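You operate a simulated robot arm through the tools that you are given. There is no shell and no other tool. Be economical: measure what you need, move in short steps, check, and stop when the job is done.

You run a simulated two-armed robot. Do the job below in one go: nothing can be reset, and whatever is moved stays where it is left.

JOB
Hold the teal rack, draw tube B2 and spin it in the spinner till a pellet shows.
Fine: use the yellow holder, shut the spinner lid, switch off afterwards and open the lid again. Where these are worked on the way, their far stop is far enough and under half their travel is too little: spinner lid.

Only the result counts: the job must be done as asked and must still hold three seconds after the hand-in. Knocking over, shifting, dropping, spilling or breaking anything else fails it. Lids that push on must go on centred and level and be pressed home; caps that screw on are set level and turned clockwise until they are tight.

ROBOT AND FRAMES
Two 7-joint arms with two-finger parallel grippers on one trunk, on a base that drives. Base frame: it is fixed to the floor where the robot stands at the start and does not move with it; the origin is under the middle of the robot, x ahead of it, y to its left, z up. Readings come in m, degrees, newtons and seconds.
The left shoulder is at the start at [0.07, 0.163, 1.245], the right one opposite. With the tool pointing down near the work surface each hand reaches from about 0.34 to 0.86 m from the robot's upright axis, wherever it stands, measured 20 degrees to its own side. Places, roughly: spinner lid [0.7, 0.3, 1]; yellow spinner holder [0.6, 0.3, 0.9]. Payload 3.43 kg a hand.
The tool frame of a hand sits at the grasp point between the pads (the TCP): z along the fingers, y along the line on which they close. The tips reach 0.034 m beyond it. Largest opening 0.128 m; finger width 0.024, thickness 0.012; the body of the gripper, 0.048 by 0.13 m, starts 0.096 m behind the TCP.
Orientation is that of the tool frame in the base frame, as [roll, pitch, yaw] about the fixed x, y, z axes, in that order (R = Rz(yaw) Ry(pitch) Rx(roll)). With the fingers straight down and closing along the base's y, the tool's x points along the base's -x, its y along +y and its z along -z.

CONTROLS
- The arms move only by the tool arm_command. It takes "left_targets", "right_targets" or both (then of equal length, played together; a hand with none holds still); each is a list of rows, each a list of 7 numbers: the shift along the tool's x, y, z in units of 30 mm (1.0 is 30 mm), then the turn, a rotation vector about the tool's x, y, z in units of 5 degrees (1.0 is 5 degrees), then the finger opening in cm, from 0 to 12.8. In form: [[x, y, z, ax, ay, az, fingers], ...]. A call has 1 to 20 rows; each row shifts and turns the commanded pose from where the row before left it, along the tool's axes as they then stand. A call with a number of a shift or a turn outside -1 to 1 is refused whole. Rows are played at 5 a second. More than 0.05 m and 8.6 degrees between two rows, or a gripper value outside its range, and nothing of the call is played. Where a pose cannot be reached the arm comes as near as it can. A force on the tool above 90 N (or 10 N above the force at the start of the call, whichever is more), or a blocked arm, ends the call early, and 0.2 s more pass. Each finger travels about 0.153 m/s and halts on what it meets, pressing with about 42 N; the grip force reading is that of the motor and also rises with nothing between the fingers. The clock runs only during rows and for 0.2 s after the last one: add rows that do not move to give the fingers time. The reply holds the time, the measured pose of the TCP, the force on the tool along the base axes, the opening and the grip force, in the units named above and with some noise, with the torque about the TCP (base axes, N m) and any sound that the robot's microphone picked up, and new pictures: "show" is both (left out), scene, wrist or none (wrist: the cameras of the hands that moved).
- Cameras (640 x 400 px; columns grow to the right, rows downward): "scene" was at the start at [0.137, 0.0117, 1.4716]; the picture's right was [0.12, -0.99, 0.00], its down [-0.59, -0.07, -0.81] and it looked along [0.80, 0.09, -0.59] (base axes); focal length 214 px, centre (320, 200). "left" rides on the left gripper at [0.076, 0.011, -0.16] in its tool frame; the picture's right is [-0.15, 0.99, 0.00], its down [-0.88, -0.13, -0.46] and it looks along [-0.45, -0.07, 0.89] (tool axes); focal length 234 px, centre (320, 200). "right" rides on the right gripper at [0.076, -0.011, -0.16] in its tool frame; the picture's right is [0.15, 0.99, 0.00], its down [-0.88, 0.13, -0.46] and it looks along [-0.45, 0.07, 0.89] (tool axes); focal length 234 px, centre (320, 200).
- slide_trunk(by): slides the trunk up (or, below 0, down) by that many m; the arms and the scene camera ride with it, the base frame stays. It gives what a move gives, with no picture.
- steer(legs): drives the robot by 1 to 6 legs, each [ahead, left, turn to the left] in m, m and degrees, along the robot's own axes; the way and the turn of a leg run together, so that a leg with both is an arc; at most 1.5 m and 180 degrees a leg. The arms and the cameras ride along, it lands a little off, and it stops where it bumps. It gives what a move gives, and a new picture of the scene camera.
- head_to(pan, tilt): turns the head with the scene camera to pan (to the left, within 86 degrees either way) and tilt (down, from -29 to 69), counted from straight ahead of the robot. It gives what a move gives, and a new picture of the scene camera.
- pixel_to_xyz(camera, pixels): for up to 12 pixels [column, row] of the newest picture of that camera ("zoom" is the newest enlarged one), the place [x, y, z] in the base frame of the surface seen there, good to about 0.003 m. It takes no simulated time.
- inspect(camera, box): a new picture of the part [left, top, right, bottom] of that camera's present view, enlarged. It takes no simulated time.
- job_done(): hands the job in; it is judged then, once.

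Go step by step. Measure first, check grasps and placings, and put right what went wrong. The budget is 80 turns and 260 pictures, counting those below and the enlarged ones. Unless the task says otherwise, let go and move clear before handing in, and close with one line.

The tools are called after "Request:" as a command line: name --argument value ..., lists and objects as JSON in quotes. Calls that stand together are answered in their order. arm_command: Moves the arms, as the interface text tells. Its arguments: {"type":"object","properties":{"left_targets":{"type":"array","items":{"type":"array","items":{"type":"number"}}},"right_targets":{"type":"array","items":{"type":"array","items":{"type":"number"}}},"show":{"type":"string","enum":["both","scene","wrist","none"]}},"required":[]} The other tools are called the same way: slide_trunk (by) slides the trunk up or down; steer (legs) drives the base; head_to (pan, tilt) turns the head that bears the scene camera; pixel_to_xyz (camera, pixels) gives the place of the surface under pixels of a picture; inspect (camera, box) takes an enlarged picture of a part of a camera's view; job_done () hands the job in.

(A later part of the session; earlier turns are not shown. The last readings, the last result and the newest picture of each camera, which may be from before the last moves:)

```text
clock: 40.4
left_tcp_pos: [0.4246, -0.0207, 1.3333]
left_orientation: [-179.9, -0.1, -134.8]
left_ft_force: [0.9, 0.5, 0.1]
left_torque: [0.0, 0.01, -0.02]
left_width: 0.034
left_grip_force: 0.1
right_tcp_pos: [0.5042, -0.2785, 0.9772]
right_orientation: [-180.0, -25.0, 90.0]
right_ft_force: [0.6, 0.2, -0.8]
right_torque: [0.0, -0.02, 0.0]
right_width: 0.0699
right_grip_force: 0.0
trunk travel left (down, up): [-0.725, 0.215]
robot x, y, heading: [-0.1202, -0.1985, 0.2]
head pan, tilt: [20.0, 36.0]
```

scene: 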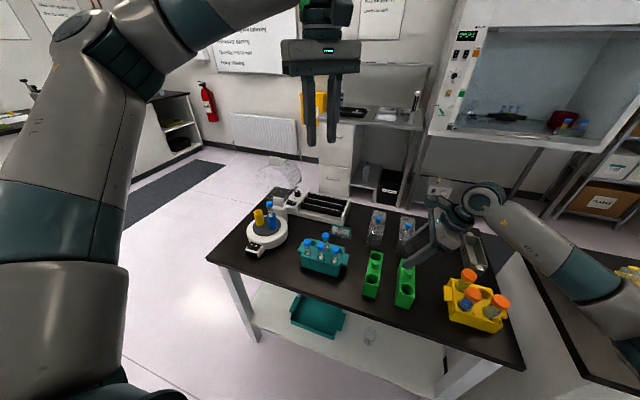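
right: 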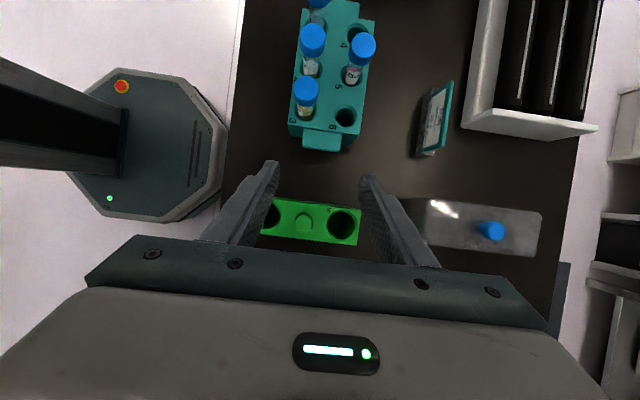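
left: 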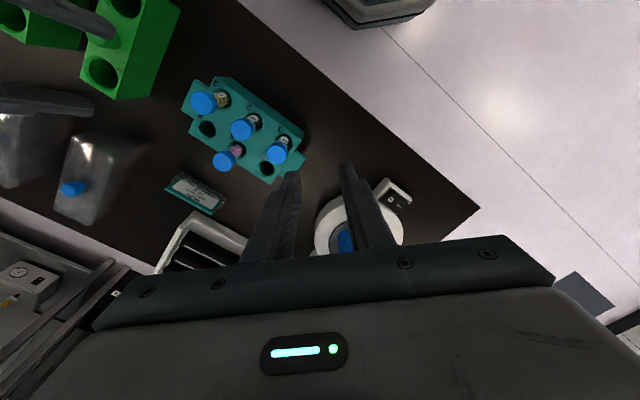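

The left hand is now almost above B2. I'll bring the right hand to its pre-grasp and lower the left hand to z 1.05.

Request:
arm_command --left_targets '[[-0.182, -0.078, 0.943, 0, 0, 0, 3.4], [-0.182, -0.078, 0.943, 0, 0, 0, 3.4], [-0.182, -0.078, 0.943, 0, 0, 0, 3.4], [-0.182, -0.078, 0.943, 0, 0, 0, 3.4], [-0.182, -0.078, 0.943, 0, 0, 0, 3.4], [-0.182, -0.078, 0.943, 0, 0, 0, 3.4], [-0.182, -0.078, 0.943, 0, 0, 0, 3.4], [-0.182, -0.078, 0.943, 0, 0, 0, 3.4], [-0.182, -0.078, 0.943, 0, 0, 0, 3.4], [-0.182, -0.078, 0.943, 0, 0, 0, 3.4], [0, 0, 0, 0, 0, 0, 3.4]]' --right_targets '[[0.788, 0, 0.368, 0, 0, 0, 7], [0.788, 0, 0.368, 0, 0, 0, 7], [0.788, 0, 0.368, 0, 0, 0, 7], [0.788, 0, 0.368, 0, 0, 0, 7], [0.788, 0, 0.368, 0, 0, 0, 7], [0, 0, 0, 0, 0, 0, 7], [0, 0, 0, 0, 0, 0, 7], [0, 0, 0, 0, 0, 0, 7], [0, 0, 0, 0, 0, 0, 7], [0, 0, 0, 0, 0, 0, 7], [0, 0, 0, 0, 0, 0, 7]]'

```text
clock: 42.8
left_tcp_pos: [0.4795, 0.0008, 1.0492]
left_orientation: [179.9, 0.0, -134.9]
left_ft_force: [-0.2, -0.1, 0.0]
left_torque: [0.03, -0.01, -0.05]
left_width: 0.034
left_grip_force: 0.0
right_tcp_pos: [0.5038, -0.1496, 0.9778]
right_orientation: [-180.0, -25.1, 90.0]
right_ft_force: [-0.7, 0.4, 0.4]
right_torque: [-0.02, 0.0, 0.01]
right_width: 0.0698
right_grip_force: 0.1
trunk travel left (down, up): [-0.725, 0.215]
robot x, y, heading: [-0.1211, -0.2006, -0.2]
head pan, tilt: [20.0, 36.0]
```

scene: 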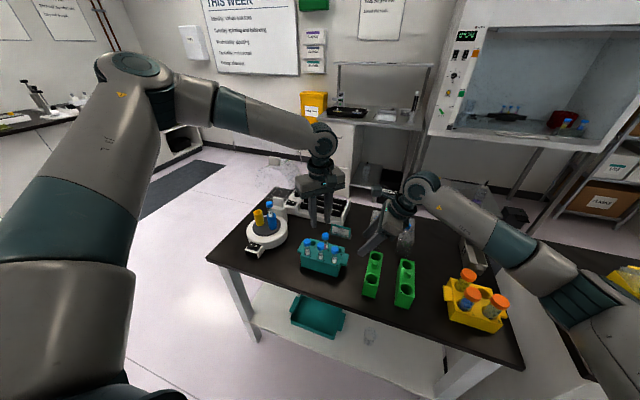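
right: 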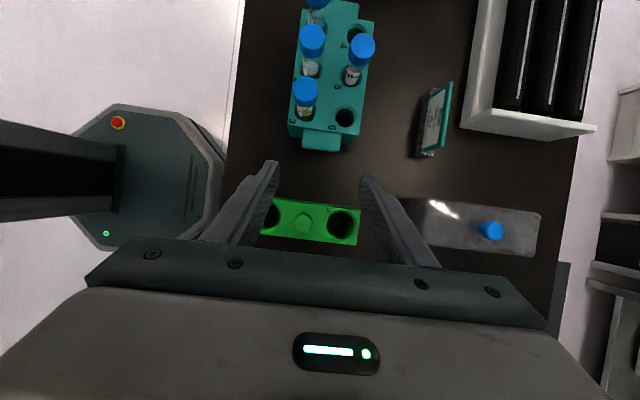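
left: 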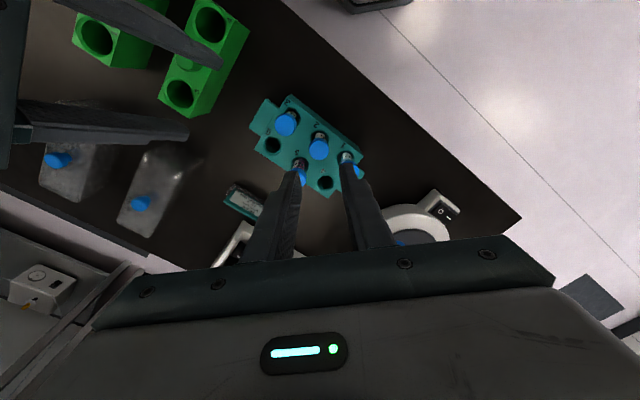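

Both hands now reach. The right hand re-grips the tab, and I'll measure the B2 cap at (318,146) of the left picture.

Request:
arm_command --right_targets '[[0.01, 0.01, 0.997, 0, 0, 0, 7], [0.01, 0.01, 0.997, 0, 0, 0, 7], [0.01, 0.01, 0.997, 0, 0, 0, 7], [0, 0.01, 0.997, 0, 0, 0, 7], [0, 0, 0, 0, 0, 0, 6], [0, 0, 0, 0, 0, 0, 5.2], [0, 0, 0, 0, 0, 0, 4.6], [0, 0, 0, 0, 0, 0, 4.0], [0, 0, 0, 0, 0, 0, 4.0]]'

Request:
pixel_to_xyz --camera "left" --pixels '[[318, 148], [309, 148], [327, 148], [318, 141], [318, 156], [286, 122]]'

Request:
inspect --camera "left" --box '[240, 80, 400, 200]'

```text
clock: 44.8
left_tcp_pos: [0.478, 0.0003, 1.0507]
left_orientation: [-180.0, 0.0, -134.9]
left_ft_force: [0.4, -0.5, -0.3]
left_torque: [0.04, 0.02, 0.01]
left_width: 0.0339
left_grip_force: 0.0
right_tcp_pos: [0.5042, -0.0959, 0.8696]
right_orientation: [-179.9, -25.0, 90.0]
right_ft_force: [-0.2, -0.3, -0.5]
right_torque: [-0.02, -0.09, -0.02]
right_width: 0.0492
right_grip_force: 42.0
trunk travel left (down, up): [-0.725, 0.215]
robot x, y, heading: [-0.1214, -0.1972, -0.4]
head pan, tilt: [20.0, 36.0]
```

scene: 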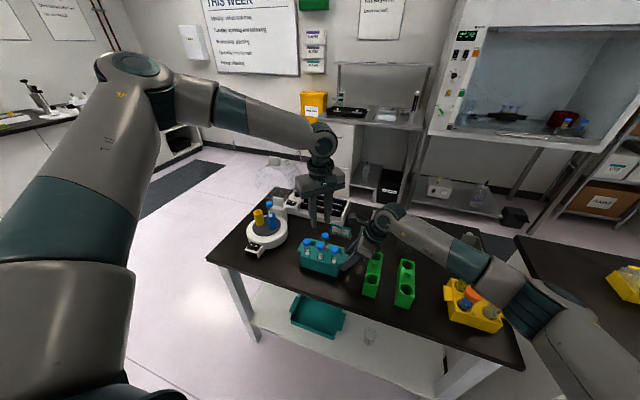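
right: 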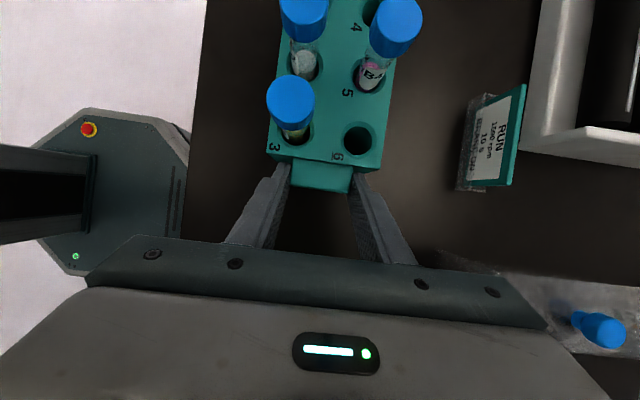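

```text
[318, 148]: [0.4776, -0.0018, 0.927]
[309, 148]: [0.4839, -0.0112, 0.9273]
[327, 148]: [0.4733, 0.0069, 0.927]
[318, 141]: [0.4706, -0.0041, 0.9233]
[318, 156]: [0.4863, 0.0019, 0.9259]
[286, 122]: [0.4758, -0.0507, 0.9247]
```

```text
3.33 times, centred on (320, 140) of left
```

zoom: 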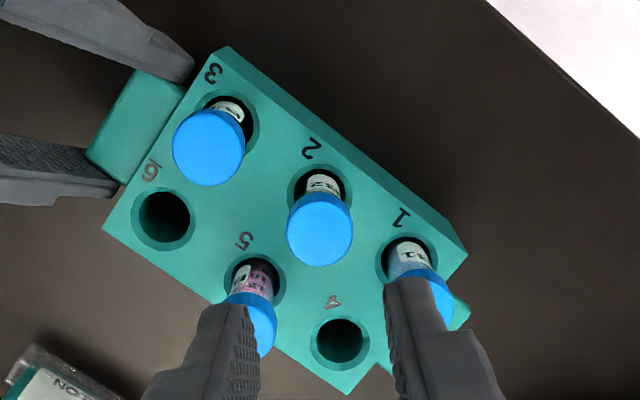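

The cap is centred near (0.479, -0.001), directly under the left hand, and the right hand grips the tab at 42 N. I'll lower the left hand 0.138 m and close on the cap.

Request:
arm_command --left_targets '[[-0.02, 0, 0.92, 0, 0, 0, 3.4], [0, 0, 0.92, 0, 0, 0, 3.4], [0, 0, 0.92, 0, 0, 0, 3.4], [0, 0, 0.92, 0, 0, 0, 3.4], [0, 0, 0.92, 0, 0, 0, 3.4], [0, 0, 0, 0, 0, 0, 3.4], [0, 0, 0, 0, 0, 0, 2.8], [0, 0, 0, 0, 0, 0, 2.2], [0, 0, 0, 0, 0, 0, 1.8], [0, 0, 0, 0, 0, 0, 1.8]]' --show "wrist"

Request:
inspect --camera "scene" --box '[270, 170, 430, 290]'

```text
clock: 46.0
left_tcp_pos: [0.4671, 0.0251, 0.9561]
left_orientation: [-178.0, 0.7, -135.1]
left_ft_force: [-3.0, -2.1, 26.7]
left_torque: [-0.61, -0.01, -0.08]
left_width: 0.0338
left_grip_force: 0.0
left hand out of reach, approached as far as the arm can: row 2, 3, 4, 5
right_tcp_pos: [0.5005, -0.0974, 0.8691]
right_orientation: [-180.0, -25.0, 90.0]
right_ft_force: [-6.9, -3.1, 12.2]
right_torque: [-0.55, -0.14, -0.56]
right_width: 0.0492
right_grip_force: 41.7
trunk travel left (down, up): [-0.725, 0.215]
robot x, y, heading: [-0.1217, -0.1963, -0.0]
head pan, tilt: [20.0, 36.0]
stopped in row 6 (left hand): the force on the tool passed its limit (the readings are from after the stop); the commanded pose is now the measured one
```

left: 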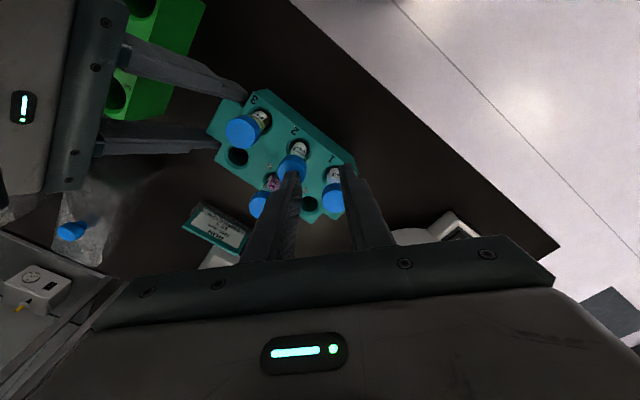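

```text
3.33 times, centred on (350, 230) of scene
```

zoom: 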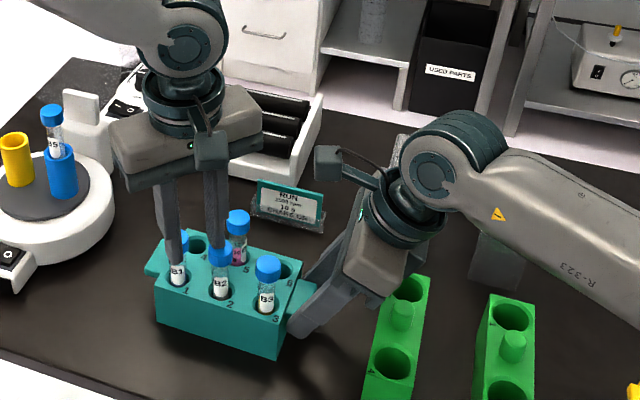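

The arm ran out of reach partway down and slid sideways, so the fingertips now press on caps at 27 N. I'll lift straight up, turn to the natural yaw of 180°, and inspect.

Request:
arm_command --left_targets '[[0, 0, -0.5, 0, 0, 0, 3.4], [0, 0, -1, 0, 0, 0, 3.4], [0, 0, -1, 0, 0, 0, 3.4], [0, 0, -1, 0, 0, 0, 3.4], [0, 0, -1, 0, 0, 0, 3.2], [0, 0, 0, 0, 0, 1, 3.2], [0, 0, 0, 0, 0, 1, 3.2], [0, 0, 0, 0, 0, 1, 3.2], [0, 0, 0, 0, 0, 1, 3.2], [0, 0, 0, 0, 0, 1, 3.2], [0, 0, 0, 0, 0, 1, 3.2], [0, 0, 0, 0, 0, 1, 3.2], [0, 0, 0, 0, 0, 1, 3.2], [0, 0, 0, 0, 0, 1, 3.2], [0, 0, 0, 0, 0, 0, 3.2]]' --show "wrist"

Request:
inspect --camera "scene" --box '[285, 210, 375, 280]'

Request:
inspect --camera "right" --box '[220, 0, 440, 200]'

```text
clock: 49.2
left_tcp_pos: [0.4622, 0.0292, 1.0894]
left_orientation: [-179.2, 1.6, 179.9]
left_ft_force: [-0.1, -0.3, 0.2]
left_torque: [0.03, 0.0, -0.01]
left_width: 0.0318
left_grip_force: 0.2
right_tcp_pos: [0.5022, -0.0962, 0.8684]
right_orientation: [180.0, -25.0, 89.8]
right_ft_force: [1.9, 2.4, 33.0]
right_torque: [0.86, -0.1, -0.12]
right_width: 0.0488
right_grip_force: 42.5
trunk travel left (down, up): [-0.725, 0.215]
robot x, y, heading: [-0.1182, -0.1954, 0.1]
head pan, tilt: [20.0, 36.0]
```

left: 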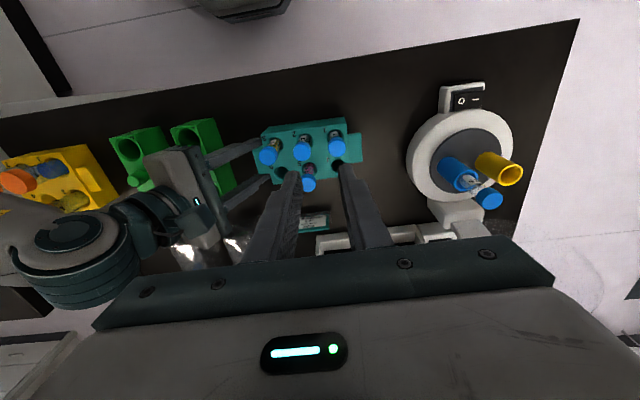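

```text
5.71 times, centred on (330, 245) of scene
```

zoom: 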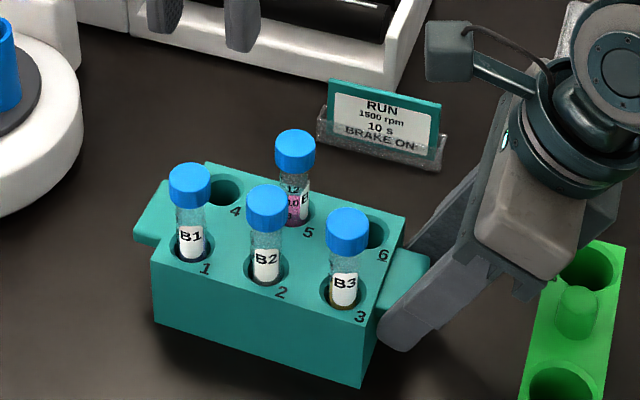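

```text
2.00 times, centred on (330, 100) of right
```

zoom: 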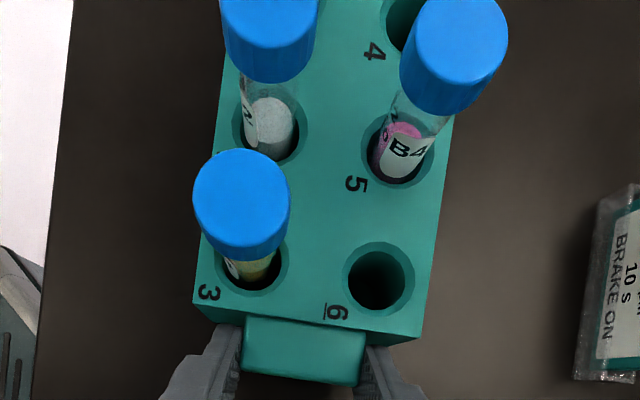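

No tubes were disturbed. Now I'll level the left hand and test reach above B2 at yaw 180°, in small steps.

Request:
arm_command --left_targets '[[-0.297, -0.487, 0, -0.16, 0.32, 0, 3.2], [-0.297, -0.487, 0.3, 0, 0, 0, 3.2], [0, 0, 0.5, 0, 0, 0, 3.2], [0, 0, 0.5, 0, 0, 0, 3.2], [0, 0, 0, 0, 0, 0, 3.2]]' --show "wrist"

```text
clock: 50.4
left_tcp_pos: [0.479, -0.0008, 1.0483]
left_orientation: [180.0, 0.0, -180.0]
left_ft_force: [0.7, -0.5, 0.8]
left_torque: [0.03, 0.0, 0.0]
left_width: 0.0319
left_grip_force: 0.0
right_tcp_pos: [0.5024, -0.0967, 0.867]
right_orientation: [-179.9, -24.9, 89.8]
right_ft_force: [2.2, 0.8, 32.3]
right_torque: [0.8, -0.1, -0.04]
right_width: 0.0492
right_grip_force: 42.1
trunk travel left (down, up): [-0.725, 0.215]
robot x, y, heading: [-0.1235, -0.197, -0.1]
head pan, tilt: [20.0, 36.0]
```

left: 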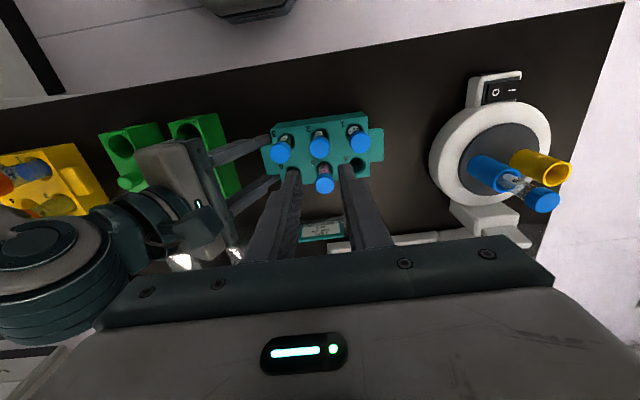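

Level and reachable at this height. I'll go down 0.075 m, which still leaves the tips above the caps, to see whether the reach holds.

Request:
arm_command --left_targets '[[0, 0, 0.5, 0, 0, 0, 3.2], [0, 0, 0.5, 0, 0, 0, 3.2], [0, 0, 0.5, 0, 0, 0, 3.2], [0, 0, 0.5, 0, 0, 0, 3.2], [0, 0, 0.5, 0, 0, 0, 3.2], [0, 0, 0, 0, 0, 0, 3.2]]' --show "wrist"

```text
clock: 51.8
left_tcp_pos: [0.4714, 0.0128, 0.9809]
left_orientation: [-179.9, 0.2, -179.9]
left_ft_force: [0.5, -0.7, -0.1]
left_torque: [0.01, 0.02, -0.01]
left_width: 0.0322
left_grip_force: 0.1
left hand out of reach, approached as far as the arm can: row 4, 5
right_tcp_pos: [0.5027, -0.0974, 0.8687]
right_orientation: [-180.0, -24.9, 89.9]
right_ft_force: [3.6, -0.5, 31.4]
right_torque: [0.7, -0.08, -0.1]
right_width: 0.0491
right_grip_force: 41.7
trunk travel left (down, up): [-0.725, 0.215]
robot x, y, heading: [-0.1181, -0.1955, 0.1]
head pan, tilt: [20.0, 36.0]
```

left: 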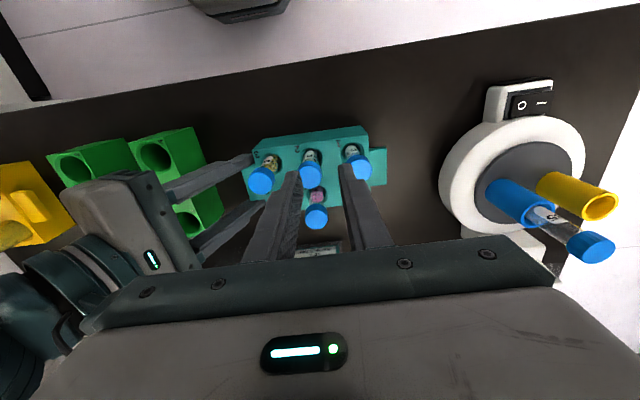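

It's short on height as well as inward reach, so lowering the shoulders should help. I'll release the rack again, lift both hands clear, and lower the trunk 0.16 m.

Request:
arm_command --left_targets '[[0, 0, -1, 0, 0, 0, 3.2], [0, 0, -1, 0, 0, 0, 3.2], [0, 0, -1, 0, 0, 0, 3.2], [0, 0, -1, 0, 0, 0, 3.2], [0, 0, -1, 0, 0, 0, 3.2], [0, 0, -1, 0, 0, 0, 3.2], [0, 0, -1, 0, 0, 0, 3.2], [0, 0, 0, 0, 0, 0, 3.2], [0, 0, 0, 0, 0, 0, 3.2], [0, 0, 0, 0, 0, 0, 3.2], [0, 0, 0, 0, 0, 0, 3.2], [0, 0, 0, 0, 0, 0, 3.2], [0, 0, 0, 0, 0, 0, 3.2]]' --right_targets '[[0, 0, 0, 0, 0, 0, 6], [0, 0, 0, 0, 0, 0, 7], [0, 0, 0, 0, 0, 0, 7], [0, 0, -0.98, 0, 0, 0, 7], [0, 0, -0.98, 0, 0, 0, 7], [0, 0, -0.98, 0, 0, 0, 7], [0, 0, -0.98, 0, 0, 0, 7], [0.423, 0, -0.906, 0, 0, 0, 7], [0.423, 0, -0.906, 0, 0, 0, 7], [0.423, 0, -0.906, 0, 0, 0, 7], [0.423, 0, -0.906, 0, 0, 0, 7], [0.423, 0, -0.906, 0, 0, 0, 7], [0.423, 0, -0.906, 0, 0, 0, 7]]' --show "none"

Request:
slide_trunk --by -0.16

```text
clock: 54.6
left_tcp_pos: [0.4764, 0.0112, 1.1906]
left_orientation: [-179.9, -0.1, 180.0]
left_ft_force: [0.9, -0.5, -0.4]
left_torque: [-0.03, -0.02, 0.02]
left_width: 0.0316
left_grip_force: 0.1
right_tcp_pos: [0.5058, -0.1461, 1.1527]
right_orientation: [-179.9, -24.7, 89.7]
right_ft_force: [-0.6, -0.2, 0.4]
right_torque: [-0.03, -0.05, -0.07]
right_width: 0.07
right_grip_force: 0.0
trunk travel left (down, up): [-0.725, 0.215]
robot x, y, heading: [-0.1166, -0.1978, -0.0]
head pan, tilt: [20.0, 36.0]
```

```text
clock: 56.4
left_tcp_pos: [0.4759, 0.0109, 1.0295]
left_orientation: [-179.9, -0.1, 180.0]
left_ft_force: [-0.3, -0.3, 0.7]
left_torque: [-0.02, 0.0, -0.02]
left_width: 0.032
left_grip_force: 0.1
right_tcp_pos: [0.5061, -0.1461, 0.993]
right_orientation: [-179.8, -24.8, 89.8]
right_ft_force: [-0.4, 0.3, 0.5]
right_torque: [0.05, -0.02, 0.01]
right_width: 0.07
right_grip_force: 0.0
trunk travel left (down, up): [-0.565, 0.375]
robot x, y, heading: [-0.118, -0.1978, 0.1]
head pan, tilt: [20.0, 36.0]
```

The trunk is lower. I'll test the left reach above B2 at z 0.97 and look again.

Request:
arm_command --left_targets '[[-0.133, -0.367, 0, 0, 0, 0, 3.2], [0, 0, 0.66, 0, 0, 0, 3.2], [0, 0, 0.66, 0, 0, 0, 3.2], [0, 0, 0.66, 0, 0, 0, 3.2], [0, 0, 0, 0, 0, 0, 3.2]]'

```text
clock: 57.6
left_tcp_pos: [0.4798, 0.0008, 0.9733]
left_orientation: [-179.8, -0.1, 180.0]
left_ft_force: [-0.6, 0.3, 1.2]
left_torque: [0.01, 0.01, -0.02]
left_width: 0.0321
left_grip_force: 0.0
right_tcp_pos: [0.5067, -0.1457, 0.9918]
right_orientation: [-179.8, -24.8, 89.8]
right_ft_force: [0.2, 1.6, 1.0]
right_torque: [-0.02, 0.03, 0.02]
right_width: 0.0702
right_grip_force: 0.0
trunk travel left (down, up): [-0.565, 0.375]
robot x, y, heading: [-0.1181, -0.1986, -0.0]
head pan, tilt: [20.0, 36.0]
```

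scene: 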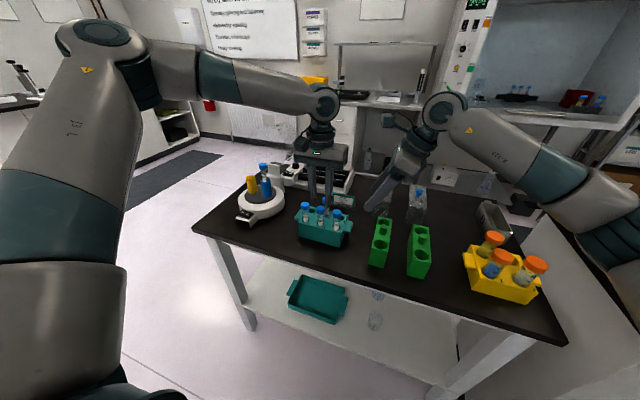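
left: 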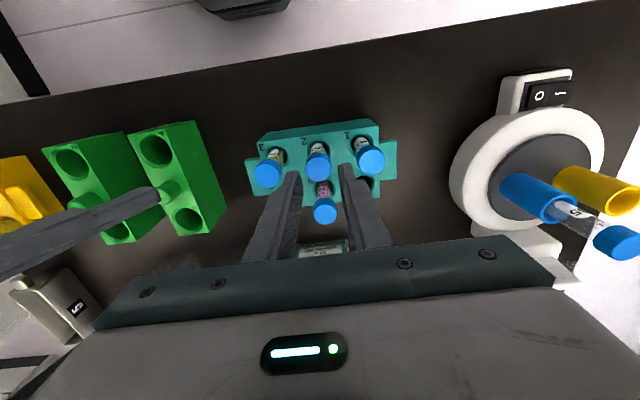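

Reach is fine now. I'll re-measure the B1, B2 and B3 caps in the left picture and the right tab before gripping.

Request:
inspect --camera "left" --box '[230, 100, 410, 230]'

Request:
pixel_to_xyz --camera "left" --pixels '[[318, 169], [307, 169], [329, 169], [268, 173], [371, 161], [325, 212], [250, 165], [250, 188], [250, 178], [318, 176]]'

```text
3.08 times, centred on (320, 165) of left
```

zoom: 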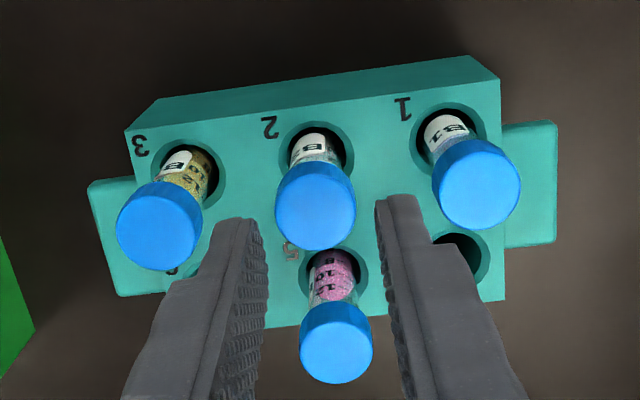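

```text
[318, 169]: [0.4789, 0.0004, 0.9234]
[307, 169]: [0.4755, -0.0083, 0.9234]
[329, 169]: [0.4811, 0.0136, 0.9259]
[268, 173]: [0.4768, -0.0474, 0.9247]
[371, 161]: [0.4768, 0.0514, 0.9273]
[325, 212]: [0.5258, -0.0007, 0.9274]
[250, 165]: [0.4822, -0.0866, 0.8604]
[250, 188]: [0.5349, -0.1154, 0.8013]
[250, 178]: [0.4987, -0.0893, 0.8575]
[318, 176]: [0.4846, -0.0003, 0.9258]
```

B2's cap is centred at about (0.479, 0.001), under the left hand. The right hand re-grips the tab now.

Request:
arm_command --right_targets '[[-0.049, -0.018, 0.873, 0, 0, 0, 7], [-0.049, -0.018, 0.873, 0, 0, 0, 7], [-0.049, -0.018, 0.873, 0, 0, 0, 7], [-0.049, -0.018, 0.873, 0, 0, 0, 7], [-0.049, -0.018, 0.873, 0, 0, 0, 7], [0, 0, 0, 0, 0, 0, 6], [0, 0, 0, 0, 0, 0, 5.2], [0, 0, 0, 0, 0, 0, 4.6], [0, 0, 0, 0, 0, 0, 4.0], [0, 0, 0, 0, 0, 0, 4.0]]'

Request:
inspect --camera "scene" --box '[270, 100, 430, 260]'

```text
clock: 59.8
left_tcp_pos: [0.4807, 0.0015, 0.9727]
left_orientation: [-179.9, -0.1, 180.0]
left_ft_force: [0.2, 0.5, 0.8]
left_torque: [0.01, -0.01, 0.05]
left_width: 0.0317
left_grip_force: 0.0
right_tcp_pos: [0.5025, -0.0978, 0.8698]
right_orientation: [-179.8, -24.8, 89.7]
right_ft_force: [-0.4, -0.2, 0.1]
right_torque: [0.01, -0.11, -0.06]
right_width: 0.0493
right_grip_force: 41.6
trunk travel left (down, up): [-0.565, 0.375]
robot x, y, heading: [-0.1191, -0.1968, -0.3]
head pan, tilt: [20.0, 36.0]
```

scene: 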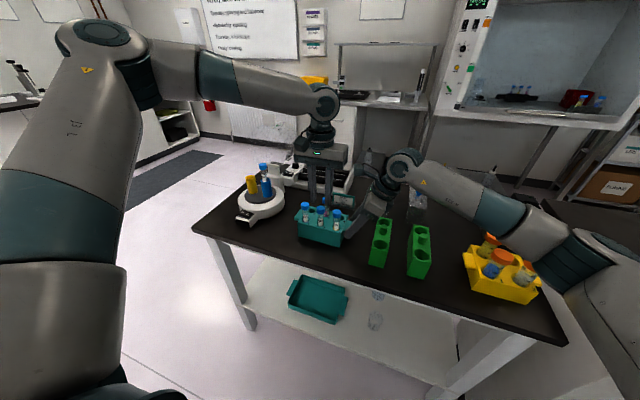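
right: 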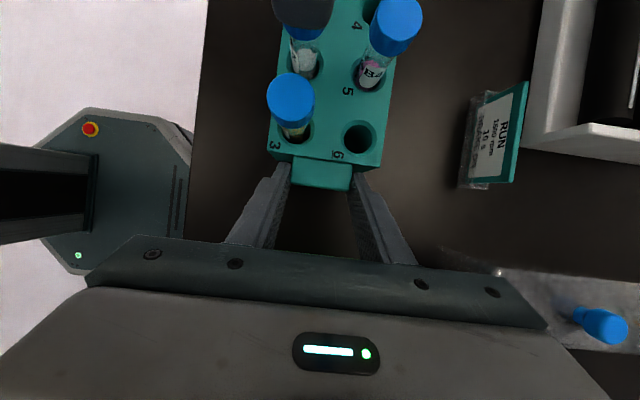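

```text
2.50 times, centred on (350, 180) of scene
```

zoom: 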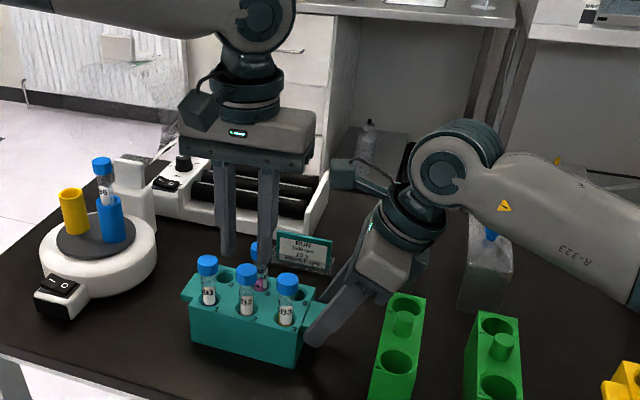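

The right hand's camera block sits close to where the left hand's body will come down. I'll measure its position first.

Request:
pixel_to_xyz --camera "zoom" --pixels '[[336, 170], [350, 172], [334, 182], [350, 160], [358, 160], [305, 160], [300, 140], [262, 180], [314, 135], [230, 225]]'

```text
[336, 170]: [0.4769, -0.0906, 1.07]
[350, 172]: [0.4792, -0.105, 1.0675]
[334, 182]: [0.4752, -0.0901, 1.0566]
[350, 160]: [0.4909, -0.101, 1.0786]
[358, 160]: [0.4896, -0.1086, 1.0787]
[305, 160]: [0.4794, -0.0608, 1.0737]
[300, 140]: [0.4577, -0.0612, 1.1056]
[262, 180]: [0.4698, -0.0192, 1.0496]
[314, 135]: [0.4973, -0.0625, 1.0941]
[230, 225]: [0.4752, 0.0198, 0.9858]
```

There's a 25 mm gap, so it's clear. I'll lower the left hand 0.061 m onto B2's cap and close.

Request:
arm_command --left_targets '[[0, 0, 0.5, 0, 0, 0, 3.2], [0, 0, 0.5, 0, 0, 0, 3.2], [0, 0, 0.5, 0, 0, 0, 3.2], [0, 0, 0.53, 0, 0, 0, 3.2], [0, 0, 0, 0, 0, 0, 3.2], [0, 0, 0, 0, 0, 0, 2.7], [0, 0, 0, 0, 0, 0, 2.2], [0, 0, 0, 0, 0, 0, 1.8], [0, 0, 0, 0, 0, 0, 1.8]]' --show "wrist"

Request:
inspect --camera "scene" --box '[280, 160, 370, 250]'

```text
clock: 61.8
left_tcp_pos: [0.4799, 0.0007, 0.9094]
left_orientation: [-180.0, -0.1, -180.0]
left_ft_force: [-0.6, -2.6, -0.5]
left_torque: [-0.1, 0.01, 0.01]
left_width: 0.0233
left_grip_force: 42.3
right_tcp_pos: [0.5021, -0.0983, 0.8715]
right_orientation: [-179.9, -24.8, 89.6]
right_ft_force: [0.2, 1.8, 0.3]
right_torque: [-0.08, -0.03, -0.14]
right_width: 0.0493
right_grip_force: 42.5
trunk travel left (down, up): [-0.565, 0.375]
robot x, y, heading: [-0.1219, -0.2003, -0.1]
head pan, tilt: [20.0, 36.0]
```

left: 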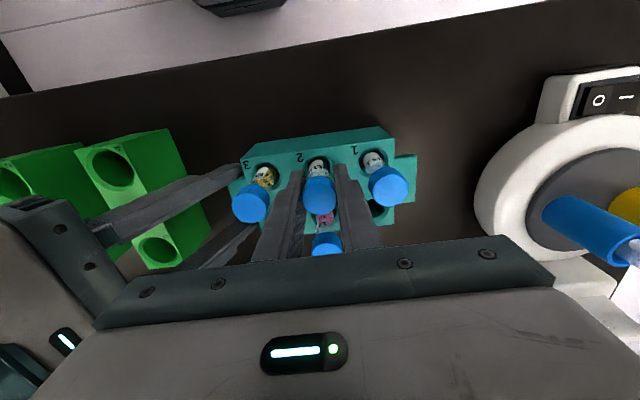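

```text
4.44 times, centred on (325, 205) of scene
```

zoom: 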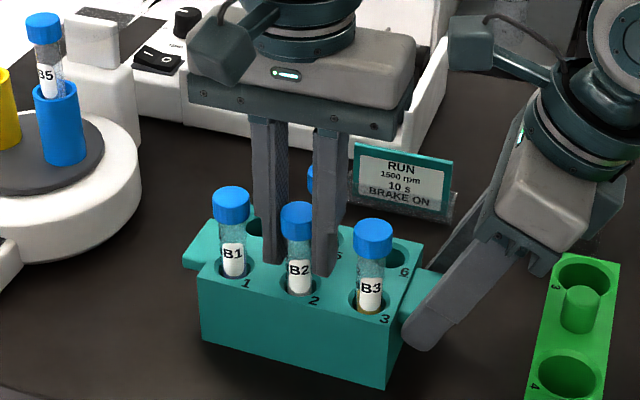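

B2's cap is held (23 mm, 42 N) and the rack is held too. I'll draw the tube straight up 0.18 m.

Request:
arm_command --left_targets '[[0, 0, -0.3, 0, 0, 0, 1.8], [0, 0, -0.5, 0, 0, 0, 1.8], [0, 0, -0.5, 0, 0, 0, 1.8], [0, 0, -0.7, 0, 0, 0, 1.8], [0, 0, -0.8, 0, 0, 0, 1.8], [0, 0, -0.8, 0, 0, 0, 1.8], [0, 0, -0.8, 0, 0, 0, 1.8], [0, 0, -0.8, 0, 0, 0, 1.8], [0, 0, -0.8, 0, 0, 0, 1.8], [0, 0, 0, 0, 0, 0, 1.8]]'

Request:
inspect --camera "scene" --box '[230, 130, 390, 260]'

```text
clock: 64.0
left_tcp_pos: [0.4798, 0.0006, 1.0906]
left_orientation: [-179.9, 0.0, -179.9]
left_ft_force: [0.5, -0.3, -0.4]
left_torque: [0.01, 0.01, 0.0]
left_width: 0.0233
left_grip_force: 42.0
right_tcp_pos: [0.5019, -0.0988, 0.8705]
right_orientation: [-179.8, -24.8, 89.7]
right_ft_force: [0.1, -1.1, -0.1]
right_torque: [-0.03, -0.03, -0.02]
right_width: 0.0492
right_grip_force: 42.1
trunk travel left (down, up): [-0.565, 0.375]
robot x, y, heading: [-0.1184, -0.1995, 0.3]
head pan, tilt: [20.0, 36.0]
```

scene: 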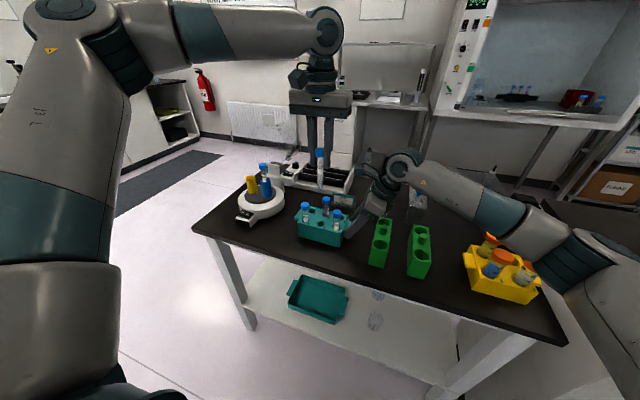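
left: 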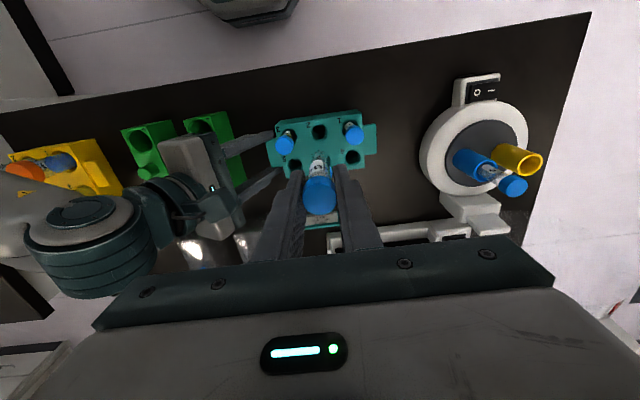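

```text
3.08 times, centred on (310, 195) of scene
```

zoom: 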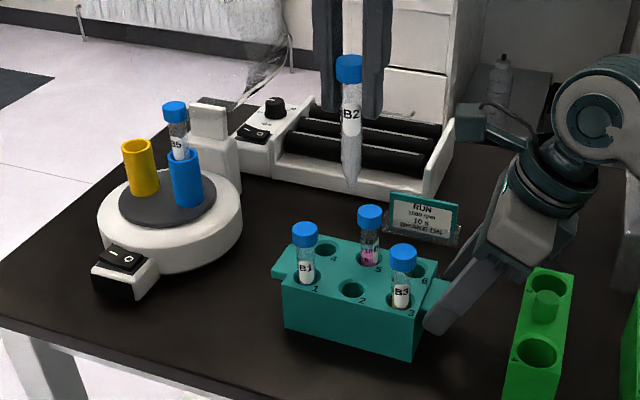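

B2 is out with the rack undisturbed. Next I'll free the rack, back the right hand off, and measure the yellow holder's rim.

Request:
inspect --camera "scene" --box '[236, 154, 284, 194]'

Request:
arm_command --right_targets '[[0, 0, 0, 0, 0, 0, 6], [0, 0, 0, 0, 0, 0, 7], [0, 0, 0, 0, 0, 0, 7], [0, 0, -0.98, 0, 0, 0, 7], [0, 0, -0.98, 0, 0, 0, 7], [0, 0, -0.98, 0, 0, 0, 7], [0, 0, -0.98, 0, 0, 0, 7], [0, 0, -0.98, 0, 0, 0, 7], [0, 0, 0, 0, 0, 0, 7]]' --show "scene"

```text
10.00 times, centred on (260, 174) of scene
```

zoom: 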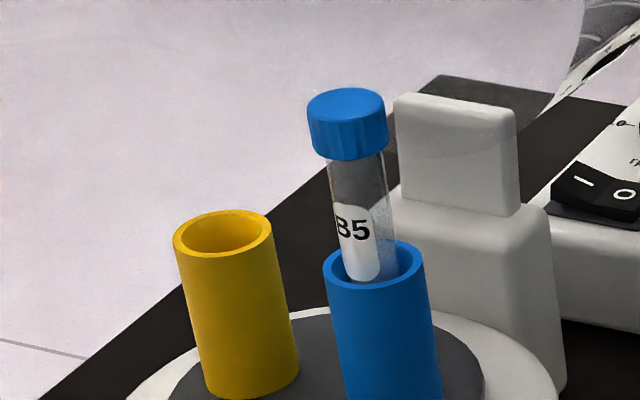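

```text
clock: 66.0
left_tcp_pos: [0.4782, 0.0003, 1.089]
left_orientation: [-179.9, -0.2, 179.9]
left_ft_force: [0.0, 0.6, -0.2]
left_torque: [0.05, -0.02, 0.03]
left_width: 0.0231
left_grip_force: 42.4
right_tcp_pos: [0.5032, -0.1616, 1.0025]
right_orientation: [-179.8, -24.8, 89.7]
right_ft_force: [0.1, 0.0, 0.3]
right_torque: [0.03, 0.05, 0.01]
right_width: 0.0703
right_grip_force: 0.0
trunk travel left (down, up): [-0.565, 0.375]
robot x, y, heading: [-0.1198, -0.1972, 0.0]
head pan, tilt: [20.0, 36.0]
```

scene: 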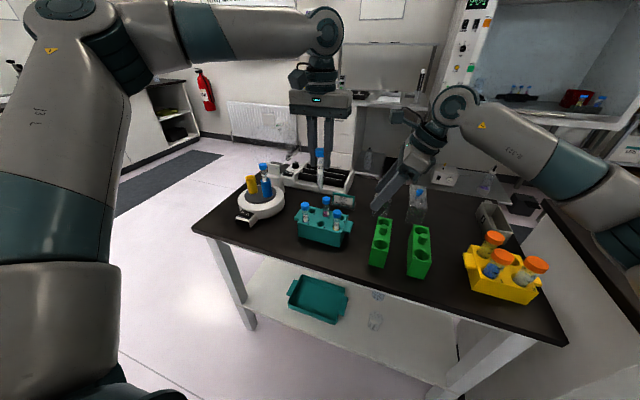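

Request:
pixel_to_xyz --camera "zoom" --pixels '[[178, 235], [268, 230], [222, 212], [226, 257], [196, 217], [250, 214], [200, 252], [258, 247], [347, 102], [347, 90], [347, 120]]'

Request:
pixel_to_xyz --camera "left" --pixels '[[520, 162], [538, 160], [502, 158], [522, 146], [518, 172], [514, 186], [319, 190]]'

Request:
inspect --camera "left" --box '[410, 70, 570, 230]'

```text
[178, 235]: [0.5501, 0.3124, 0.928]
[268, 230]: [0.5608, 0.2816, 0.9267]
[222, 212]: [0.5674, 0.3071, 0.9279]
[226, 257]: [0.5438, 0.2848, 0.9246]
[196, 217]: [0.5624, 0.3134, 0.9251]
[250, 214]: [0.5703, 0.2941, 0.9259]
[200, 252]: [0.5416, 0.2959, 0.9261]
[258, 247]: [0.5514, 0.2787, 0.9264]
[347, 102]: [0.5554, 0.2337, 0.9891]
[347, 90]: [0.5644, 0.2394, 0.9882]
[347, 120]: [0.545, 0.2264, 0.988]
```

```text
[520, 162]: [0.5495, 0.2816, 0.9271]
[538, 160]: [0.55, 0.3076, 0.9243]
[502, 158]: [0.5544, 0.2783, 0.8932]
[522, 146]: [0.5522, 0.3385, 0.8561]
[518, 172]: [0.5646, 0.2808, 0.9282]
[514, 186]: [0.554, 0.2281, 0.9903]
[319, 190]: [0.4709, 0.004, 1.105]
```

```text
2.50 times, centred on (490, 150) of left
```

zoom: 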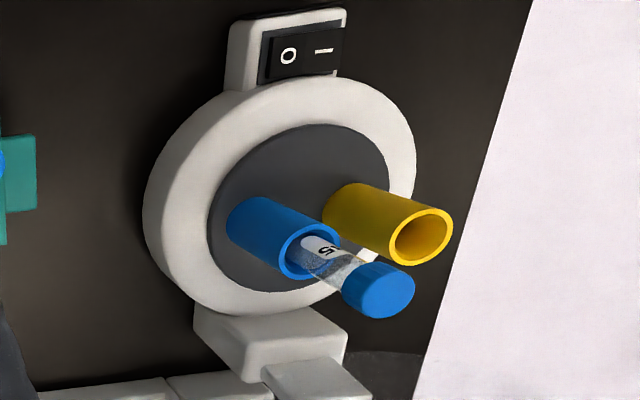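

The yellow holder's rim centre is (0.556, 0.296, 0.926), and the seated TCP height should be about 0.972. I'll raise the tube and carry it over.

Request:
arm_command --left_targets '[[0, 0, -0.85, 0, 0, 0, 1.8], [0, 0, -0.85, 0, 0, 0, 1.8], [-0.236, 0.897, 0, 0, 0, 0, 1.8], [-0.236, 0.897, 0, 0, 0, 0, 1.8], [-0.236, 0.897, 0, 0, 0, 0, 1.8], [-0.236, 0.897, 0, 0, 0, 0, 1.8], [-0.236, 0.897, 0, 0, 0, 0, 1.8], [-0.236, 0.897, 0, 0, 0, 0, 1.8], [-0.236, 0.897, 0, 0, 0, 0, 1.8], [-0.236, 0.897, 0, 0, 0, 0, 1.8], [-0.236, 0.897, 0, 0, 0, 0, 1.8], [-0.236, 0.897, 0, 0, 0, 0, 1.8], [-0.236, 0.897, 0, 0, 0, 0, 1.8], [0, 0, 0, 0, 0, 0, 1.8]]'

Request:
inspect --camera "scene" --box '[210, 100, 310, 230]'

```text
clock: 69.0
left_tcp_pos: [0.558, 0.2974, 1.1429]
left_orientation: [179.9, -0.1, -179.9]
left_ft_force: [0.1, 0.7, -0.7]
left_torque: [0.0, -0.02, 0.01]
left_width: 0.0233
left_grip_force: 42.0
right_tcp_pos: [0.5024, -0.1615, 1.0026]
right_orientation: [-179.8, -24.8, 89.8]
right_ft_force: [0.6, -0.4, -0.5]
right_torque: [-0.01, -0.05, -0.01]
right_width: 0.0699
right_grip_force: 0.0
trunk travel left (down, up): [-0.565, 0.375]
robot x, y, heading: [-0.1195, -0.1963, 0.1]
head pan, tilt: [20.0, 36.0]
```

scene: 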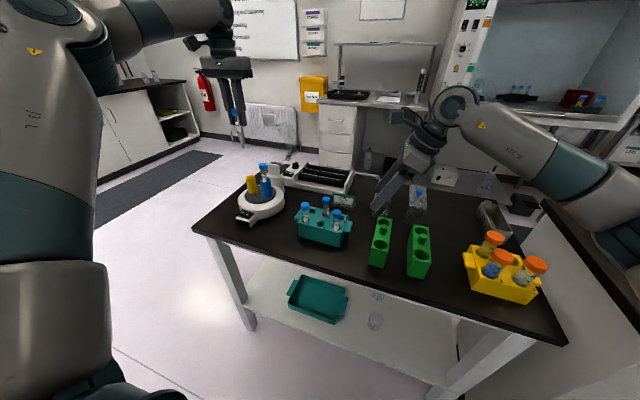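
left: 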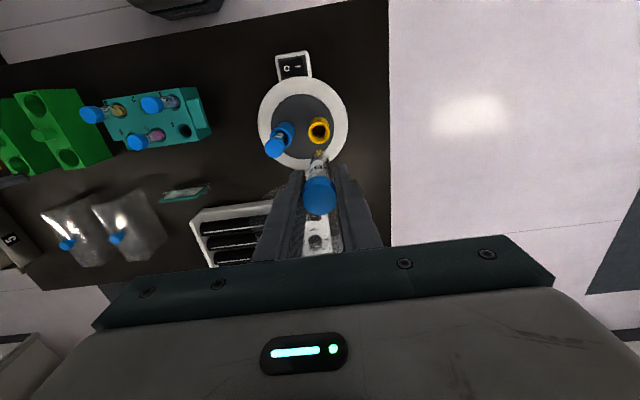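

```text
3.08 times, centred on (260, 165) of scene
```

zoom: 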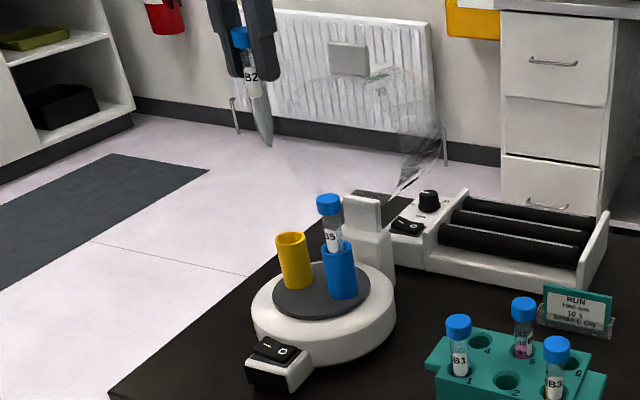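

Request:
pixel_to_xyz --camera "zoom" --pixels '[[269, 142], [266, 132], [252, 75], [240, 38], [291, 237]]'

Request:
pixel_to_xyz --camera "left" --pixels '[[320, 130], [309, 130], [331, 130], [320, 119], [320, 142], [319, 197]]'

Request:
inspect --camera "left" --box '[260, 100, 380, 220]'

```text
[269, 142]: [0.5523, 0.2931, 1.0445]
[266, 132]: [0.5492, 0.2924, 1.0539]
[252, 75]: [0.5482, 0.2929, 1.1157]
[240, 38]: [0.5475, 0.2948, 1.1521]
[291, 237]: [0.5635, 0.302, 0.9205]
```

```text
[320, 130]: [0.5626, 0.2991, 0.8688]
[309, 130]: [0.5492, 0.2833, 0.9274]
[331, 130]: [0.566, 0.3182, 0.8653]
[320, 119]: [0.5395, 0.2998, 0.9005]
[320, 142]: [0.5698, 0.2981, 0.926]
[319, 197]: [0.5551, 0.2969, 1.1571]
```

```text
3.33 times, centred on (320, 160) of left
```

zoom: 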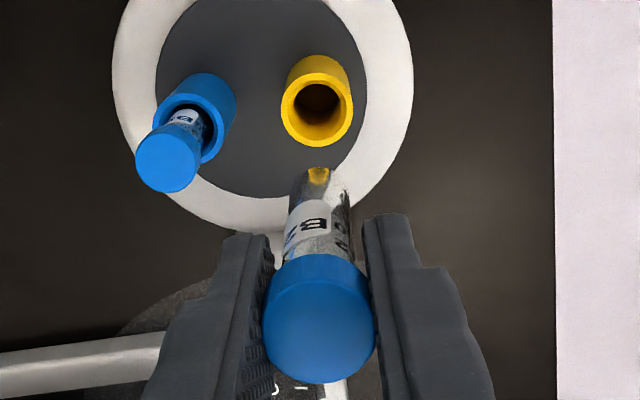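

The tube axis is at about (0.5555, 0.297), within 1 mm of the holder axis. I'll lower it straight into the holder, stopping a little above seated.

Request:
arm_command --left_targets '[[0, -0.03, 0.525, 0, 0, 0, 1.8], [0, 0, 0.525, 0, 0, 0, 1.8], [0, 0, 0.525, 0, 0, 0, 1.8], [0, 0, 0.525, 0, 0, 0, 1.8], [0, 0, 0.525, 0, 0, 0, 1.8], [0, 0, 0.525, 0, 0, 0, 1.8], [0, 0, 0.525, 0, 0, 0, 1.8], [0, 0, 0.525, 0, 0, 0, 1.8], [0, 0, 0.525, 0, 0, 0, 1.8], [0, 0, 0.525, 0, 0, 0, 1.8], [0, 0, 0, 0, 0, 0, 1.8]]' --show "wrist"

Request:
inspect --camera "scene" --box '[220, 140, 300, 240]'

```text
clock: 71.4
left_tcp_pos: [0.5583, 0.2962, 0.9843]
left_orientation: [-179.9, 0.0, -179.9]
left_ft_force: [0.2, -0.6, 0.6]
left_torque: [0.0, 0.04, -0.03]
left_width: 0.0234
left_grip_force: 42.0
right_tcp_pos: [0.5039, -0.1608, 1.0025]
right_orientation: [-179.8, -24.8, 89.8]
right_ft_force: [0.8, -0.3, -0.2]
right_torque: [0.02, -0.01, 0.01]
right_width: 0.0701
right_grip_force: 0.0
trunk travel left (down, up): [-0.565, 0.375]
robot x, y, heading: [-0.1209, -0.1969, -0.2]
head pan, tilt: [20.0, 36.0]
```

left: 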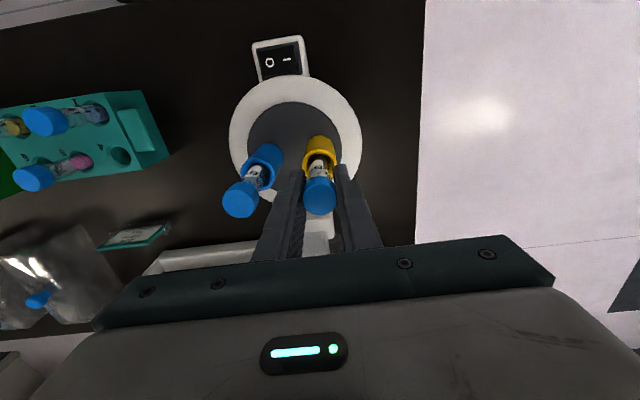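

```text
4.00 times, centred on (260, 190) of scene
```

zoom: 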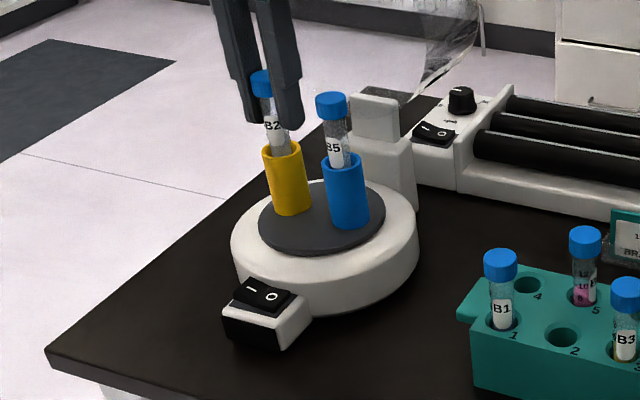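

B2 is entering the yellow holder freely. I'll lower the last 13 mm in small steps and read the force.

Request:
arm_command --left_targets '[[0, 0, 0.1, 0, 0, 0, 1.8], [0, 0, 0.1, 0, 0, 0, 1.8], [0, 0, 0.1, 0, 0, 0, 1.8], [0, 0, 0.08, 0, 0, 0, 1.8], [0, 0, 0.05, 0, 0, 0, 1.8], [0, 0, 0, 0, 0, 0, 1.8]]' --show "none"

Request:
inspect --camera "scene" --box '[240, 145, 290, 195]'

```text
clock: 72.8
left_tcp_pos: [0.5564, 0.2937, 0.9749]
left_orientation: [-180.0, 0.4, -180.0]
left_ft_force: [4.9, 4.2, 29.9]
left_torque: [0.21, -0.34, 0.13]
left_width: 0.0233
left_grip_force: 42.1
right_tcp_pos: [0.5015, -0.1633, 1.0033]
right_orientation: [180.0, -24.9, 89.9]
right_ft_force: [-0.2, -0.3, -0.8]
right_torque: [0.04, 0.0, 0.0]
right_width: 0.0699
right_grip_force: 0.0
trunk travel left (down, up): [-0.565, 0.375]
robot x, y, heading: [-0.1215, -0.1986, -0.2]
head pan, tilt: [20.0, 36.0]
```

```text
8.00 times, centred on (265, 170) of scene
```

zoom: 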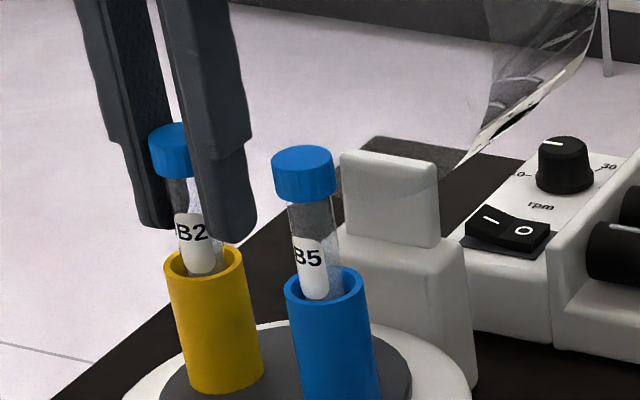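

B2 is bottomed in the holder, with a 30 N reaction and the same height as B5. I'll release it and rise clear.

Request:
arm_command --left_targets '[[0, 0, -0.07, 0, 0, 0, 1.8], [0, 0, 0, 0, 0, 0, 2.6], [0, 0, 0, 0, 0, 0, 3.4], [0, 0, 0, 0, 0, 0, 3.4], [0, 0, -0.5, 0, 0, 0, 3.4], [0, 0, -0.8, 0, 0, 0, 3.4], [0, 0, -0.9, 0, 0, 0, 3.4], [0, 0, -0.9, 0, 0, 0, 3.4], [0, 0, -0.9, 0, 0, 0, 3.4], [0, 0, -0.9, 0, 0, 0, 1], [0, 0, -0.9, 0, 0, 0, 0], [0, 0, -0.9, 0, 0, 0, 0], [0, 0, -0.9, 0, 0, 0, 0], [0, 0, 0, 0, 0, 0, 0]]'

Request:
inspect --camera "scene" --box '[230, 110, 310, 210]'

```text
clock: 75.8
left_tcp_pos: [0.559, 0.2966, 1.1998]
left_orientation: [-179.9, -0.1, 180.0]
left_ft_force: [0.7, 1.0, 0.5]
left_torque: [-0.01, -0.02, 0.01]
left_width: 0.0
left_grip_force: 33.3
right_tcp_pos: [0.5038, -0.1596, 1.0036]
right_orientation: [-179.8, -24.9, 89.7]
right_ft_force: [0.4, -0.4, 0.0]
right_torque: [-0.02, -0.01, -0.01]
right_width: 0.0699
right_grip_force: 0.0
trunk travel left (down, up): [-0.565, 0.375]
robot x, y, heading: [-0.1204, -0.1982, 0.0]
head pan, tilt: [20.0, 36.0]
```

scene: 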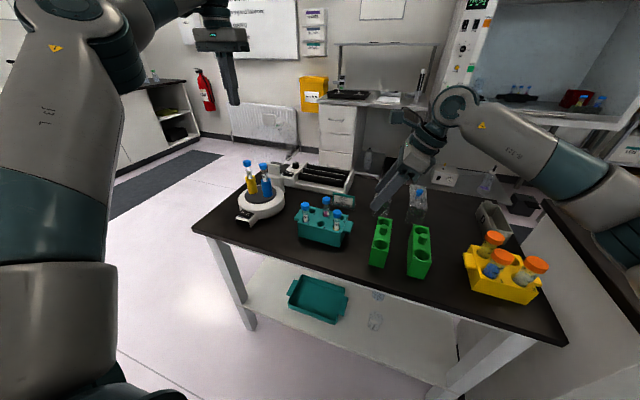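
left: 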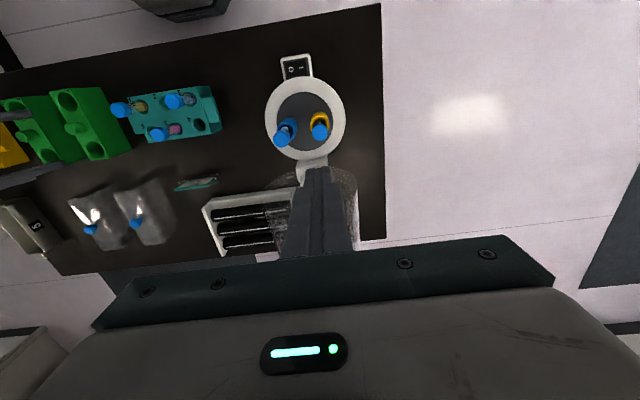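

```text
4.00 times, centred on (270, 160) of scene
```

zoom: 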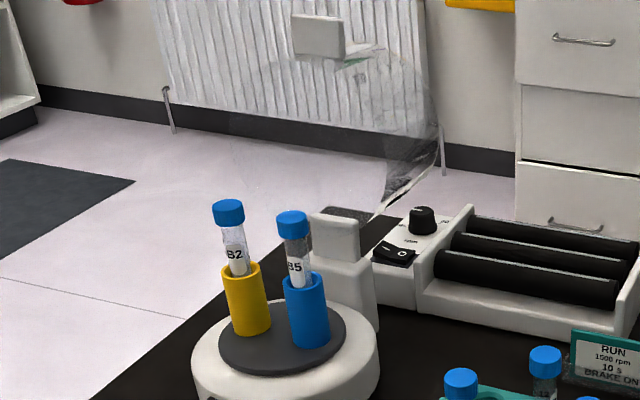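

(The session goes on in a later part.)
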